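You operate a simulated robot arm through the tools that you are given. There is no shell and no other tool. Be economical: measure what you need, move in short steps, check, and stop when the job is done.

You are at the controls of a simulated robot arm. One attempt, no reset.

JOB
Fetch the rubber block from the stacker bench top and set it on the top of the hood over the take-up roll.

Only the result counts: the job must be done as asked and must still hold three seconds after the hand-in. Knocking over, shifting, dropping, spilling or breaking anything else fails it.

ROBOT AND FRAMES
A 6-joint arm with a two-finger parallel gripper, fixed in place. Base frame: the origin is at the foot of the arm, x ahead of it, y to its left, z up; the work surface is at about z = 0. Lengths are in m, angles in degrees, forces in N, time in s.
With the tool pointing down near the work surface it reaches from about 0.14 to 0.58 m from the base axis. Its first joint turns from -66.0 to 66.0 degrees. Payload 2.1 kg.
The tool frame sits at the grasp point between the pads (the TCP): z along the fingers, y along the line on which they close. The tips reach 0.03 m beyond it. Largest opening 0.094 m; finger width 0.028, thickness 0.01; the body of the gripper, 0.05 by 0.096 m, starts 0.055 m behind the TCP.
Orientation is that of the tool frame in the base frame, as a unit quaternion [w, x, y, z]. With the fingers straight down and closing along the base's y, the tool's x points along the base's -x, its y along +y and its z along -z.

CONTROLS
- The arm moves only by the tool move_arm. Its argument "moves" is a list of rows, each a list of 3 entries, a list of its own where there are three numbers: the shift along the base's x, y, z in units of 40 mm (1.0 is 40 mm), then the turn, a rotation vector about the base's x, y, z in units of 4 degrees (1.0 is 4 degrees), then the gripper command, from -1 (fully open) to 1 (shut), values between in proportion. In form: [[[dx, dy, dz], [ax, ay, az], gripper], ...]. A call has 1 to 10 rows; each row shifts and turns the commanded pose from where the row before left it. A call with a number of a shift or a turn outside -1 to 1 is refused whole. A row lasts 0.2 s, in which the tool goes at most 0.05 m and 8.6 degrees; a call with a longer step from one row to the next is refused whole, and so is a gripper value outside its range. A pose out of reach is approached as far as the arm can. The call stops where the force on the tool passes 40 N (or 10 N more than at its start, if that is more) or the arm is blocked; 0.2 s more then pass. The fingers move at their own pace (about 0.072 m/s each) and stop on an object; they squeeze with about 36 N. The grip force told is the motor's: it shows also when the fingers shut on nothing. Time passes only in rows, and 0.2 s behind the last, so rows that do not move let the fingers close. It gives the time, the measured TCP pose, the force on the tool (base axes), the opening and the grip force at its end, in the units of the frame above (readings bear some noise).
- Cameras (640 x 400 px; columns grow to the right, rows downward): "scene" is fixed at [0.0445, -0.3888, 0.4756]; the picture's right is [0.72, -0.69, 0.00], its down [-0.53, -0.55, -0.64] and it looks along [0.44, 0.46, -0.77] (base axes); focal length 214 px, centre (320, 200). "wrist" rides on the gripper at [0.076, 0.014, -0.102] in the tool frame; the picture's right is [-0.18, 0.98, 0.00], its down [-0.75, -0.14, -0.64] and it looks along [-0.63, -0.12, 0.77] (tool axes); focal length 243 px, centre (320, 200). There is no depth. A picture from a camera that has moved, and an enlarged one, comes with that camera's place and axes in the base frame and with its lens. The place of the scene camera against the robot may be out by one fixed shift of up to 0.025 m in any direction.
- capture(camera): a new picture of that camera. It takes no simulated time.
- close_up(camera, box): a new picture of the part [left, top, right, bottom] of that camera's present view, enlarged. It takes no simulated time.
- hand_in(): hands the job in; it is judged then, once.

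Go step by step. Nothing tells you positions but the pictures and the camera data: compare them with the known pose of the tool, close in by small moves and look again before you grip or let go. The budget is 90 turns and 36 pictures, counting those below and the enlarged ones. Unless the task says otherwise, let go and move clear before handing in, and close with one line.

The tools are called after "Request:" as a command line: name --argument value ..., lists and objects as JSON in quotes. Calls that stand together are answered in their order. move_arm: Moves the arm, as the interface text tells. Its arguments: {"type":"object","properties":{"moves":{"type":"array"}},"required":["moves"]} The other tools are called the same way: capture (camera) takes a picture; close_up (camera, box) takes an enlarged picture of a part of a camera's view; hand_in () hands the job in.

At the start:

```text
time_s: 0.0
tool_pos: [0.378, 0.0396, 0.3518]
tool_rot: [0.0, -0.001, 1.0, 0.0]
wrist_force: [-0.2, -0.4, -0.1]
opening: 0.0939
grasp_force: 0.1
```

scene: 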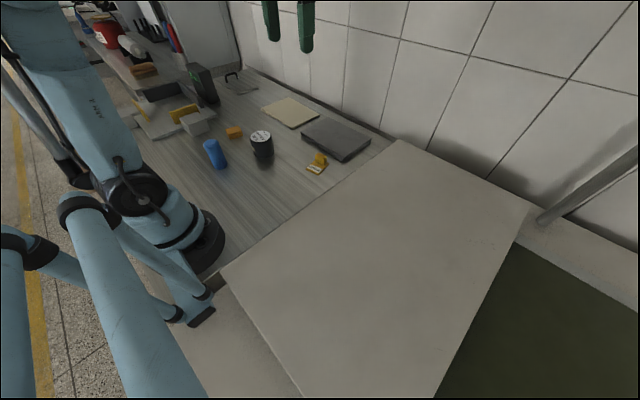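
wrist: 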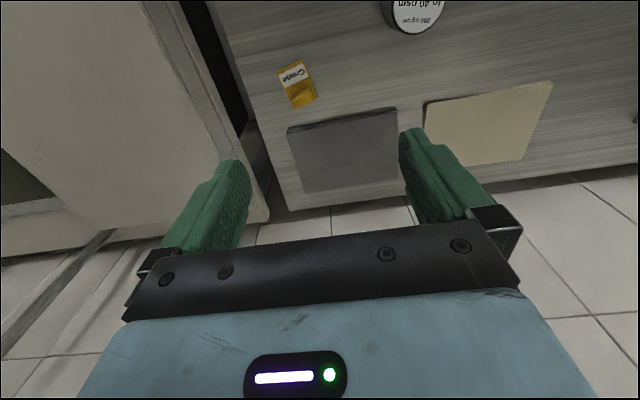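

The bench on the left holds several small items; the large pale box at the right is likely the hood. I'll look closer to identify the rubber block.

Request:
close_up --camera "scene" --box '[120, 60, 280, 160]'

Request:
close_up --camera "scene" --box '[240, 80, 400, 180]'

Request:
close_up --camera "scene" --box '[60, 0, 220, 100]'

```text
4.00 times, centred on (200, 110) of scene
camera zoom: at [0.0445, -0.3888, 0.4756], right [0.72, -0.69, 0.0], down [-0.53, -0.55, -0.64], along [0.44, 0.46, -0.77], focal length 858 px, centre (800, 560)
```

zoom: 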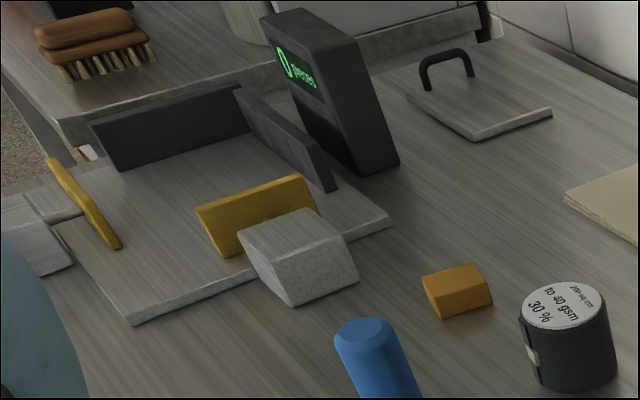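

```text
4.00 times, centred on (320, 130) of scene
camera zoom: at [0.0445, -0.3888, 0.4756], right [0.72, -0.69, 0.0], down [-0.53, -0.55, -0.64], along [0.44, 0.46, -0.77], focal length 858 px, centre (320, 480)
```

zoom: 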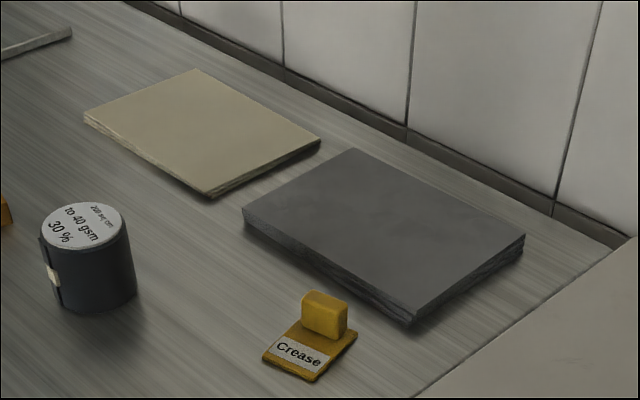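

```text
4.00 times, centred on (140, 50) of scene
camera zoom: at [0.0445, -0.3888, 0.4756], right [0.72, -0.69, 0.0], down [-0.53, -0.55, -0.64], along [0.44, 0.46, -0.77], focal length 858 px, centre (1040, 800)
```

zoom: 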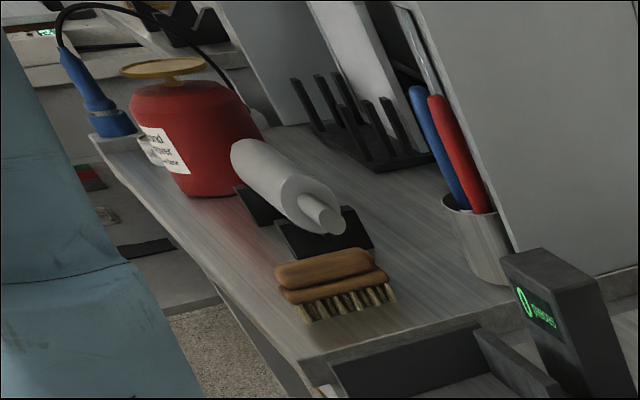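

The small orange bevelled block near the can is a candidate, and so is the grey one on the tray. I'll raise the arm and look from other angles.

Request:
move_arm --moves '[[[-1, 0.5, 0.3], [0, 0, 0], -1], [[-1, 0.5, 0.3], [0, 0, 0], -1], [[-1, 0.5, 0.3], [0, 0, 0], -1], [[0, 1, 0], [0, 0, 0], -1], [[0, 1, 0], [0, 0, 0], -1]]'

Request:
capture --camera "wrist"

Request:
capture --camera "scene"

```text
time_s: 1.2
tool_pos: [0.2575, 0.1818, 0.3872]
tool_rot: [0.0, -0.002, 1.0, 0.0]
wrist_force: [-0.8, -0.2, -0.3]
opening: 0.0939
grasp_force: 0.0
```

```text
30 pictures are left
camera wrist: at [0.179, 0.1963, 0.489], right [0.18, 0.98, 0.0], down [0.75, -0.14, 0.64], along [0.63, -0.12, -0.77], focal length 243 px, centre (320, 200)
```

wrist: 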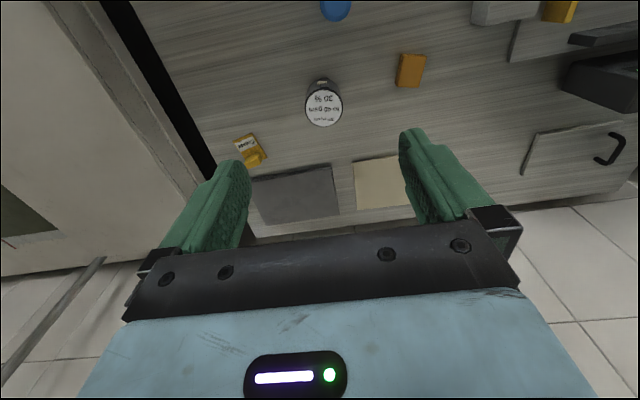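

```text
29 pictures are left
```

scene: 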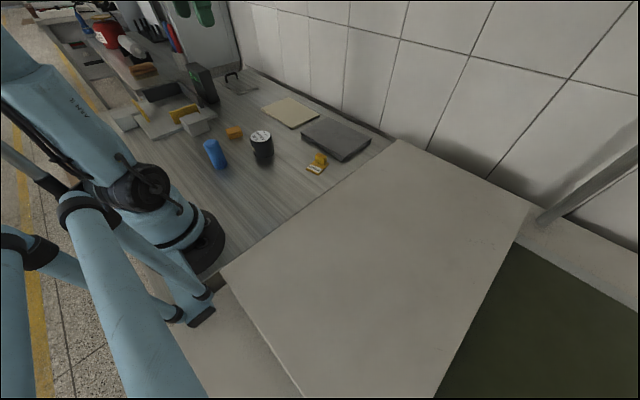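

The orange block is near (0.305, 0.33). I'll move left to see it and the grey one closely.

Request:
move_arm --moves '[[[-1, 0.8, -0.5], [0, 0, 0], -1], [[-0.7, 0.8, -0.5], [0, 0, 0], -1], [[0, 1, -0.5], [0, 0, 0], -1], [[0, 1, 0], [0, 0, 0], -1]]'

Request:
capture --camera "wrist"

```text
refused: row 1 steps farther than a row can; nothing moved
```

```text
28 pictures are left
camera wrist: at [0.179, 0.1963, 0.489], right [0.18, 0.98, 0.0], down [0.75, -0.14, 0.64], along [0.63, -0.12, -0.77], focal length 243 px, centre (320, 200)
```

wrist: 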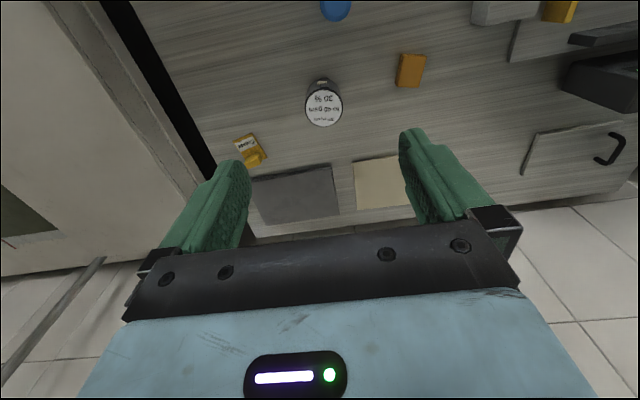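

The step was too long; I'll redo it with shorter steps, before looking.

Request:
move_arm --moves '[[[-0.7, 0.7, -0.3], [0, 0, 0], -1], [[-0.7, 0.7, -0.3], [0, 0, 0], -1], [[-0.3, 1, -0.3], [0, 0, 0], -1], [[0, 1, -0.5], [0, 0, 0], -1]]'

```text
time_s: 2.2
tool_pos: [0.1905, 0.3172, 0.3326]
tool_rot: [-0.001, 0.0, 1.0, -0.001]
wrist_force: [-0.8, 0.0, 0.6]
opening: 0.0939
grasp_force: 0.1
```

Now above the left part of the bench; a picture of the block candidates.

Request:
capture --camera "wrist"

Request:
close_up --camera "wrist" --box '[240, 0, 480, 150]'

```text
27 pictures are left
camera wrist: at [0.1116, 0.332, 0.4326], right [0.18, 0.98, 0.0], down [0.75, -0.14, 0.64], along [0.63, -0.12, -0.77], focal length 243 px, centre (320, 200)
```

wrist: 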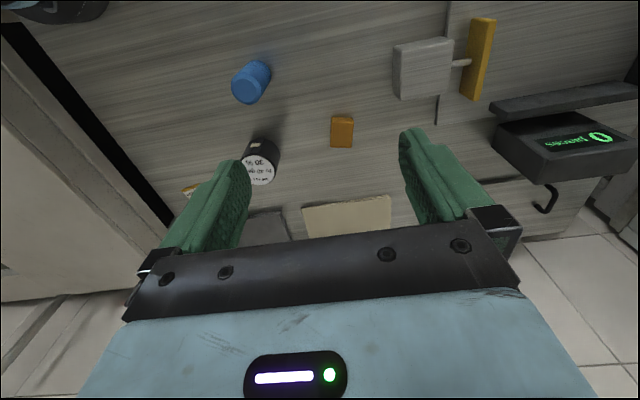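

```text
2.67 times, centred on (360, 75) of wrist
camera zoom: at [0.1116, 0.332, 0.4326], right [0.18, 0.98, 0.0], down [0.75, -0.14, 0.64], along [0.63, -0.12, -0.77], focal length 647 px, centre (213, 533)
```

zoom: 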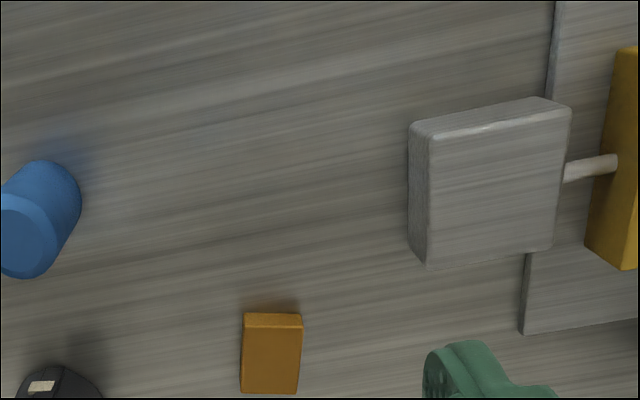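

The grey piece is the jogger's actuator; the orange block, about 37×46×25 mm, centred near (0.305, 0.334) and yawed about -12°, is the rubber block. I'll go above it with the tool turned to match.

Request:
move_arm --moves '[[[0.7, 0.1, -0.7], [0, 0, -1], -1], [[0.7, 0.1, -0.7], [0, 0, -1], -1], [[0.7, 0.1, -0.7], [0, 0, -1], -1], [[0.7, 0.1, -0.7], [0, 0, 0], -1], [[0, 0, -0.9], [0, 0, 0], -1], [[0, 0, -0.9], [0, 0, 0], -1]]'

Request:
capture --camera "wrist"

Request:
close_up --camera "scene" --box '[160, 70, 320, 170]'

```text
time_s: 3.6
tool_pos: [0.3011, 0.3315, 0.1461]
tool_rot: [0.0, 0.104, 0.995, 0.0]
wrist_force: [0.9, 0.1, -0.1]
opening: 0.0939
grasp_force: 0.1
```

```text
25 pictures are left
camera wrist: at [0.2284, 0.3614, 0.2467], right [0.38, 0.92, 0.0], down [0.71, -0.29, 0.64], along [0.59, -0.25, -0.77], focal length 243 px, centre (320, 200)
```

wrist: 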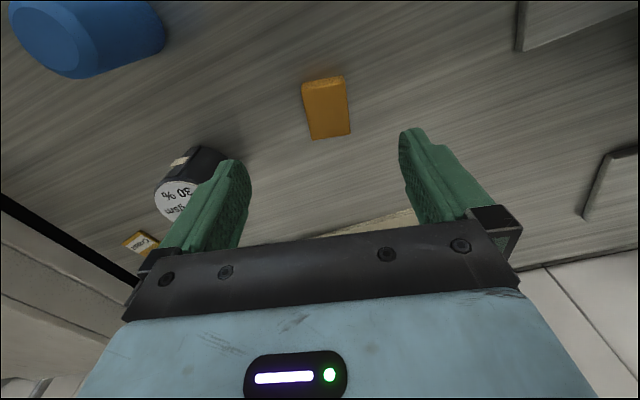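

```text
4.00 times, centred on (240, 120) of scene
camera zoom: at [0.0445, -0.3888, 0.4756], right [0.72, -0.69, 0.0], down [-0.53, -0.55, -0.64], along [0.44, 0.46, -0.77], focal length 858 px, centre (640, 520)
```

zoom: 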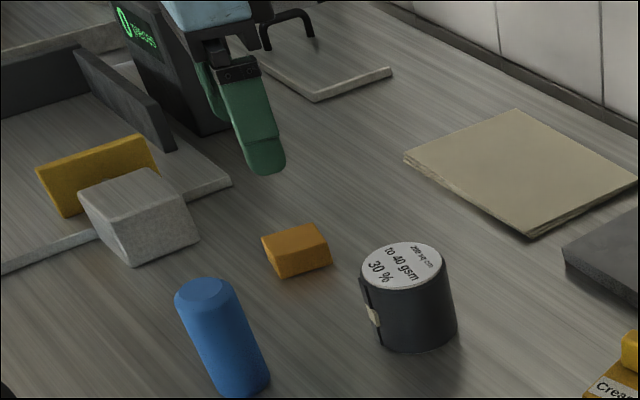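

Block confirmed at about (0.304, 0.336), yaw -13.5°, with free space around it. I'll descend onto it.

Request:
move_arm --moves '[[[0.07, 0.1, -0.8], [0, 0, -0.4], -1], [[0, 0, -0.8], [0, 0, 0], -1], [[0, 0, -0.6], [0, 0, 0], -1], [[0, 0, -0.3], [0, 0, 0], -1], [[0, 0, -0.15], [0, 0, 0], -1], [[0, 0, 0], [0, 0, 0], -1]]'

Request:
close_up --camera "scene" --box '[190, 90, 290, 152]'

```text
time_s: 5.0
tool_pos: [0.3044, 0.337, 0.041]
tool_rot: [0.001, 0.117, 0.993, 0.0]
wrist_force: [0.7, 0.1, 0.7]
opening: 0.0942
grasp_force: 0.0
```

```text
6.40 times, centred on (240, 121) of scene
camera zoom: at [0.0445, -0.3888, 0.4756], right [0.72, -0.69, 0.0], down [-0.53, -0.55, -0.64], along [0.44, 0.46, -0.77], focal length 1373 px, centre (832, 706)
```

zoom: 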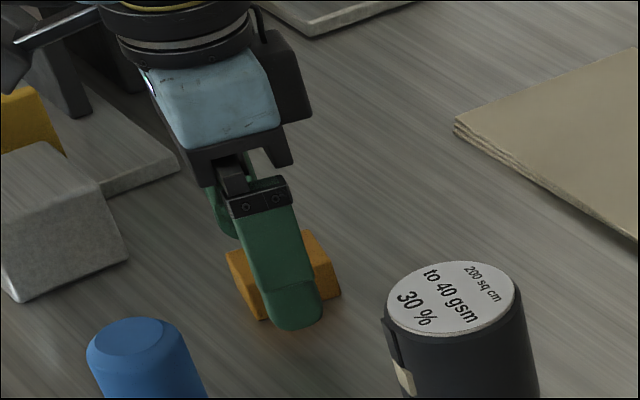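

Centred on the block. I'll lower 6 mm more and close.

Request:
move_arm --moves '[[[0, 0, -0.15], [0, 0, 0], -1], [[0, 0, 0], [0, 0, 0], -1], [[0, 0, 0], [0, 0, 1e-09], 1], [[0, 0, 0], [0, 0, 0], 1], [[0, 0, 0], [0, 0, 0], 1], [[0, 0, 0], [0, 0, 0], 1]]'

```text
time_s: 6.4
tool_pos: [0.304, 0.3361, 0.0358]
tool_rot: [-0.001, 0.118, 0.993, -0.001]
wrist_force: [0.0, 0.1, 0.7]
opening: 0.0391
grasp_force: 36.0
```

Gripped, with a 39 mm opening. I'll lift straight up and check.

Request:
move_arm --moves '[[[0, 0, 0.4], [0, 0, 0], 1], [[0, 0, 0.8], [0, 0, 0], 1], [[0, 0, 1], [0, 0, 0], 1], [[0, 0, 1], [0, 0, 0], 1], [[0, 0, 1], [0, 0, 0], 1], [[0, 0, 1], [0, 0, 0], 1], [[0, 0, 1], [0, 0, 0], 1], [[0, -1, 0.5], [0, 0, 1], 1], [[0, -1, 0.5], [0, 0, 1], 1], [[0, -1, 0], [0, 0, 1], 1]]'

Request:
move_arm --moves '[[[0, -1, 0], [0, 0, 0.4], 1], [[0, -1, 0], [0, 0, 0], 1], [[0, -1, 0], [0, 0, 0], 1], [[0, -1, 0], [0, 0, 0], 1], [[-0.3, -1, 0], [0, 0, 0], 1], [[-0.3, -1, 0], [0, 0, 0], 1], [[-0.3, -1, 0], [0, 0, 0], 1]]'

Request:
capture --camera "wrist"

Request:
capture --camera "scene"

```text
time_s: 8.6
tool_pos: [0.3057, 0.2156, 0.3237]
tool_rot: [0.0, 0.012, 1.0, 0.0]
wrist_force: [-0.3, 0.4, -0.8]
opening: 0.0387
grasp_force: 36.1
```

```text
time_s: 10.2
tool_pos: [0.2695, -0.0642, 0.3238]
tool_rot: [0.001, -0.001, 1.0, 0.001]
wrist_force: [0.0, 0.3, 0.4]
opening: 0.039
grasp_force: 35.9
```

```text
22 pictures are left
camera wrist: at [0.1905, -0.0504, 0.4236], right [0.18, 0.98, 0.0], down [0.75, -0.14, 0.64], along [0.63, -0.12, -0.77], focal length 243 px, centre (320, 200)
```

wrist: 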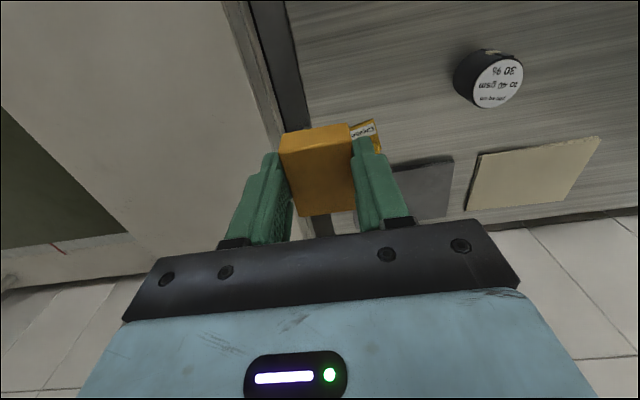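

```text
21 pictures are left
```

scene: 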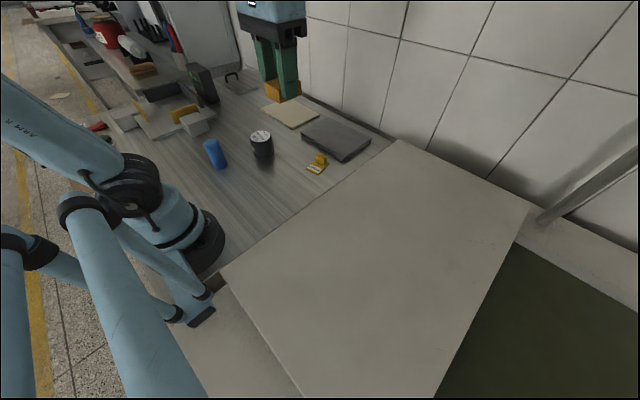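

Block is held. The pale cover's top seems to be about z≈0.09, spanning y -0.15 to -0.5 and x 0.02 to 0.6. I'll turn the camera that way to make sure it is the hood and level.

Request:
move_arm --moves '[[[0, -0.4, 0.2], [0, 0, -1], 1], [[0, -0.4, 0.2], [0, 0, -1], 1], [[0, -0.4, 0.2], [0, 0, -1], 1], [[0, -0.4, 0.2], [0, 0, -1], 1], [[0, 0, 0.2], [0, 0, -1], 1], [[0, 0, 0], [0, 0, -1], 1], [[0, 0, 0], [0, 0, -1], 1], [[0, 0, 0], [0, 0, -1], 1], [[0, 0, 0], [0, 0, -1], 1], [[0, 0, 0], [0, 0, -1], 1]]'

Request:
capture --camera "wrist"

```text
time_s: 12.4
tool_pos: [0.2682, -0.1278, 0.364]
tool_rot: [0.001, 0.342, 0.94, -0.001]
wrist_force: [0.8, 0.1, -0.8]
opening: 0.0388
grasp_force: 35.8
```

```text
20 pictures are left
camera wrist: at [0.2181, -0.0676, 0.464], right [0.77, 0.63, 0.0], down [0.49, -0.59, 0.64], along [0.41, -0.5, -0.77], focal length 243 px, centre (320, 200)
```

wrist: 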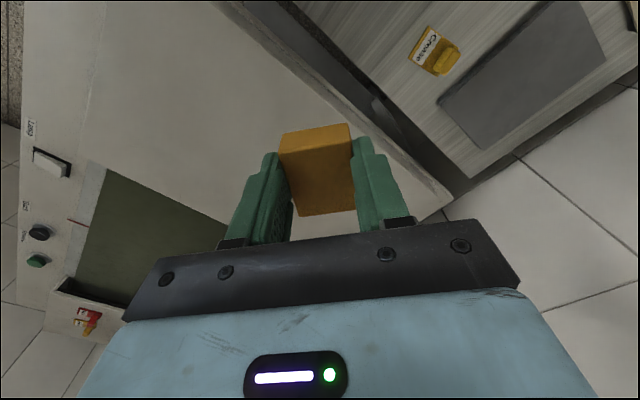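

I see the machine with a control panel, a green pane and the pale cover. I'll look further along -y for the rest of the machine.

Request:
move_arm --moves '[[[0, -0.6, 0], [0, 0, -1], 1], [[0, -0.6, 0], [0, 0, -1], 1], [[0, -0.6, 0], [0, 0, -1], 1], [[0, -0.6, 0], [0, 0, -1], 1], [[0, -0.6, 0], [0, 0, -1], 1], [[0, 0, 0], [0, 0, -1], 1], [[0, 0, 0], [0, 0, -1], 1], [[0, 0, 0], [0, 0, -1], 1], [[0, 0, 0], [0, 0, -1], 1]]'

Request:
capture --camera "wrist"

Request:
capture --camera "scene"

```text
time_s: 14.4
tool_pos: [0.2685, -0.2476, 0.3637]
tool_rot: [0.0, 0.615, 0.789, 0.0]
wrist_force: [1.2, -0.6, -0.1]
opening: 0.0386
grasp_force: 35.6
```

```text
19 pictures are left
camera wrist: at [0.2625, -0.1698, 0.4637], right [1.0, 0.06, 0.0], down [0.04, -0.77, 0.64], along [0.04, -0.64, -0.77], focal length 243 px, centre (320, 200)
```

wrist: 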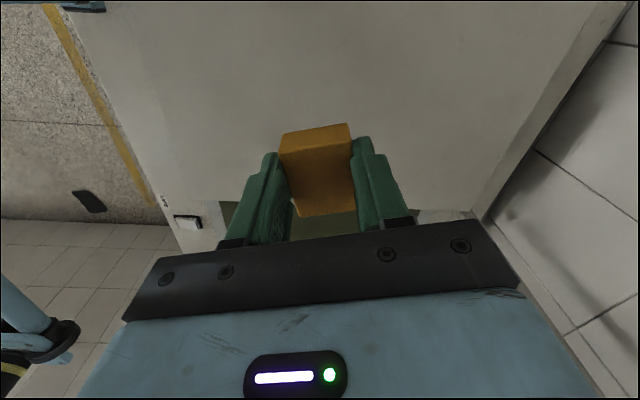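

```text
18 pictures are left
```

scene: 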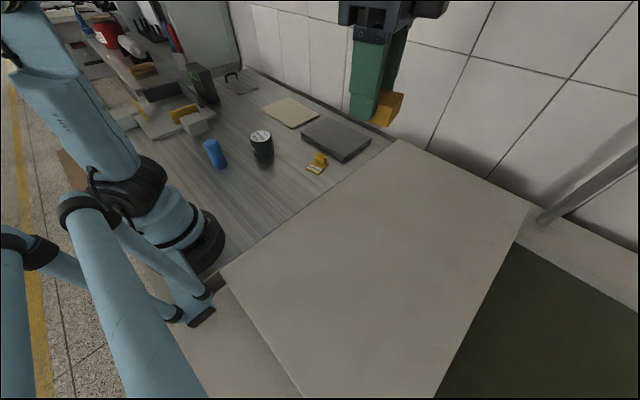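

The pale cover is the hood: triangulating its far corner gives z≈0.08 and the near edge about 0.09, so it is nearly level. I'll move over its middle and descend to about 40 mm above.

Request:
move_arm --moves '[[[0.5, -0.3, -0.7], [0, 0, 0], 1], [[0.5, -0.3, -0.7], [0, 0, 0], 1], [[0.5, -0.3, -0.7], [0, 0, 0], 1], [[0, 0, -0.8], [0, 0, 0], 1], [[0, 0, -0.8], [0, 0, 0], 1], [[0, 0, -0.8], [0, 0, 0], 1], [[0, 0, 0], [0, 0, 0], 1]]'

Request:
capture --camera "scene"

Request:
capture --camera "wrist"

```text
time_s: 16.0
tool_pos: [0.3277, -0.2833, 0.1828]
tool_rot: [-0.001, 0.615, 0.788, 0.0]
wrist_force: [0.6, 1.0, -0.4]
opening: 0.0387
grasp_force: 35.8
```

```text
17 pictures are left
```

scene: 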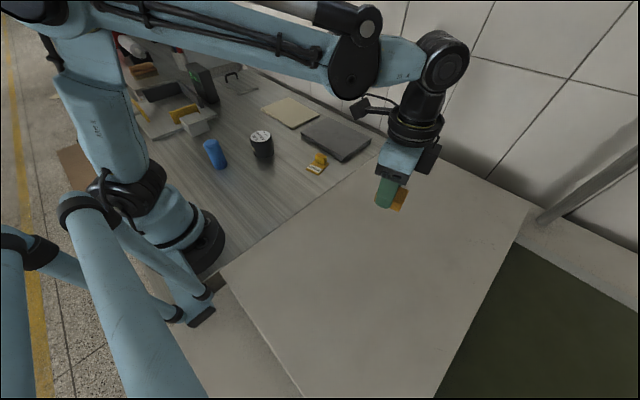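

```text
16 pictures are left
camera wrist: at [0.3221, -0.2051, 0.2831], right [1.0, 0.06, 0.0], down [0.05, -0.77, 0.64], along [0.04, -0.64, -0.77], focal length 243 px, centre (320, 200)
```

wrist: 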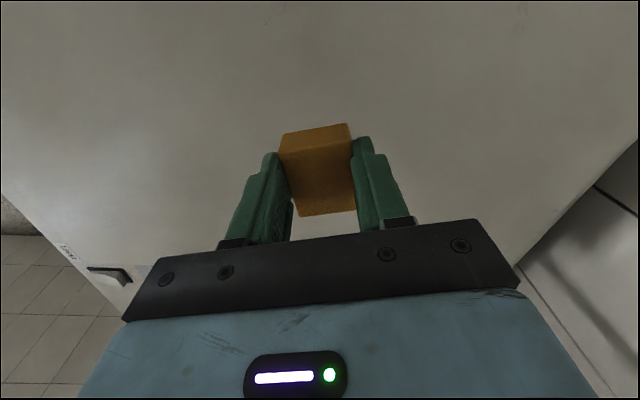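

Over the hood's middle, clear on all sides. Descending slowly while watching the force.

Request:
move_arm --moves '[[[0, 0, -0.4], [0, 0, 0], 1], [[0, 0, -0.3], [0, 0, 0], 1], [[0, 0, -0.2], [0, 0, 0], 1], [[0, 0, -0.1], [0, 0, 0], 1], [[0, 0, -0.1], [0, 0, 0], 1], [[0, 0, 0], [0, 0, 0], 1]]'

Request:
close_up --camera "scene" --box '[340, 160, 440, 222]'

```text
time_s: 17.4
tool_pos: [0.3285, -0.283, 0.1387]
tool_rot: [0.0, 0.615, 0.789, 0.0]
wrist_force: [-0.4, 0.0, 0.1]
opening: 0.0388
grasp_force: 36.5
```

```text
6.40 times, centred on (390, 191) of scene
camera zoom: at [0.0445, -0.3888, 0.4756], right [0.72, -0.69, 0.0], down [-0.53, -0.55, -0.64], along [0.44, 0.46, -0.77], focal length 1373 px, centre (-128, 258)
```

zoom: 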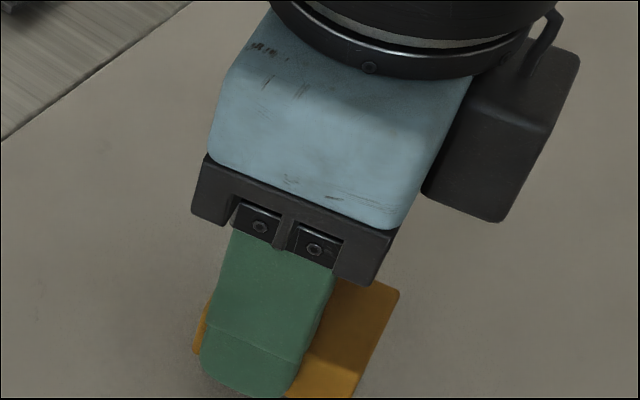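

Not in contact yet. I'll continue down in 2 mm steps.

Request:
move_arm --moves '[[[0, 0, -0.06], [0, 0, 0], 1], [[0, 0, -0.06], [0, 0, 0], 1], [[0, 0, -0.06], [0, 0, 0], 1], [[0, 0, -0.06], [0, 0, 0], 1], [[0, 0, 0], [0, 0, 0], 1]]'

Request:
close_up --camera "scene" --box '[340, 170, 440, 232]'

```text
time_s: 18.6
tool_pos: [0.3286, -0.2833, 0.1293]
tool_rot: [0.001, 0.616, 0.788, 0.001]
wrist_force: [0.4, 0.2, -0.9]
opening: 0.0392
grasp_force: 36.5
```

```text
6.40 times, centred on (390, 201) of scene
camera zoom: at [0.0445, -0.3888, 0.4756], right [0.72, -0.69, 0.0], down [-0.53, -0.55, -0.64], along [0.44, 0.46, -0.77], focal length 1373 px, centre (-128, 194)
```

zoom: 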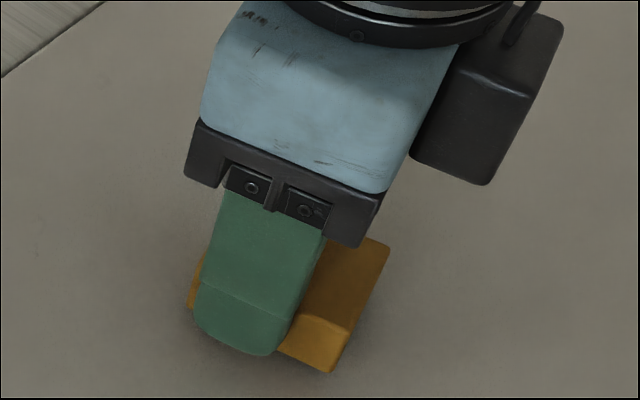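

The shadow is tightening but there is still no force; continuing down.

Request:
move_arm --moves '[[[0, 0, -0.05], [0, 0, 0], 1], [[0, 0, -0.05], [0, 0, 0], 1], [[0, 0, -0.05], [0, 0, 0], 1], [[0, 0, 0], [0, 0, 0], 1]]'

```text
time_s: 19.5
tool_pos: [0.3284, -0.2835, 0.1253]
tool_rot: [-0.001, 0.615, 0.789, 0.0]
wrist_force: [-0.3, 1.3, 9.7]
opening: 0.0388
grasp_force: 35.6
stopped in row 4: the force on the tool passed its limit (the readings are from after the stop); the commanded pose is now the measured one
```

Contact: the block is on the hood, whose top is at z≈0.09. I'll relieve the load slightly and open.

Request:
move_arm --moves '[[[0, 0, 0.01], [0, 0, 0], 1], [[0, 0, 0], [0, 0, 0], 0.6], [[0, 0, 0], [0, 0, 0], 0.2], [[0, 0, 0], [0, 0, 0], -0.2], [[0, 0, 0], [0, 0, 0], -0.6], [[0, 0, 0], [0, 0, 0], -1], [[0, 0, 0], [0, 0, 0], -1]]'

Request:
close_up --camera "scene" --box '[340, 170, 440, 232]'

```text
time_s: 21.1
tool_pos: [0.3286, -0.2837, 0.1246]
tool_rot: [0.0, 0.615, 0.789, 0.0]
wrist_force: [0.3, 0.4, -0.4]
opening: 0.0937
grasp_force: 0.0
```

```text
6.40 times, centred on (390, 201) of scene
camera zoom: at [0.0445, -0.3888, 0.4756], right [0.72, -0.69, 0.0], down [-0.53, -0.55, -0.64], along [0.44, 0.46, -0.77], focal length 1373 px, centre (-128, 194)
```

zoom: 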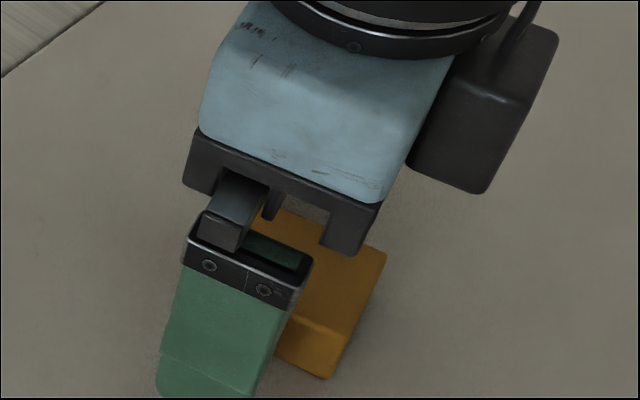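

Released, with the block resting flat. Raising straight up and clear.

Request:
move_arm --moves '[[[0, 0, 0.3], [0, 0, 0], -1], [[0, 0, 0.8], [0, 0, 0], -1], [[0, 0, 1], [0, 0, 0], -1], [[0, 0, 1], [0, 0, 0], -1], [[0, 0, 1], [0, 0, 0], -1], [[0, 0, 0.8], [0, 0, 0], -1], [[0, 0, 0], [0, 0, 0], -1]]'

Request:
capture --camera "scene"

```text
time_s: 22.7
tool_pos: [0.3273, -0.2828, 0.3222]
tool_rot: [0.001, 0.615, 0.789, 0.001]
wrist_force: [-0.6, -0.1, 0.2]
opening: 0.094
grasp_force: 0.0
```

```text
12 pictures are left
```

scene: 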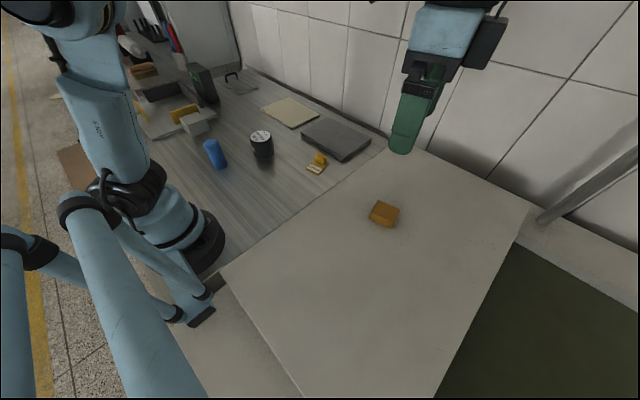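

The block sits on the hood, the arm is clear and everything else is where it was. Handing in.

Request:
hand_in

```text
The job is handed in.
```

I moved the orange block from the stacker bench to the top of the pale hood, let go, and raised the arm clear before handing in. Nothing was labelled: I took the orange block to be the rubber one and the pale cover to be the hood, by appearance and position.
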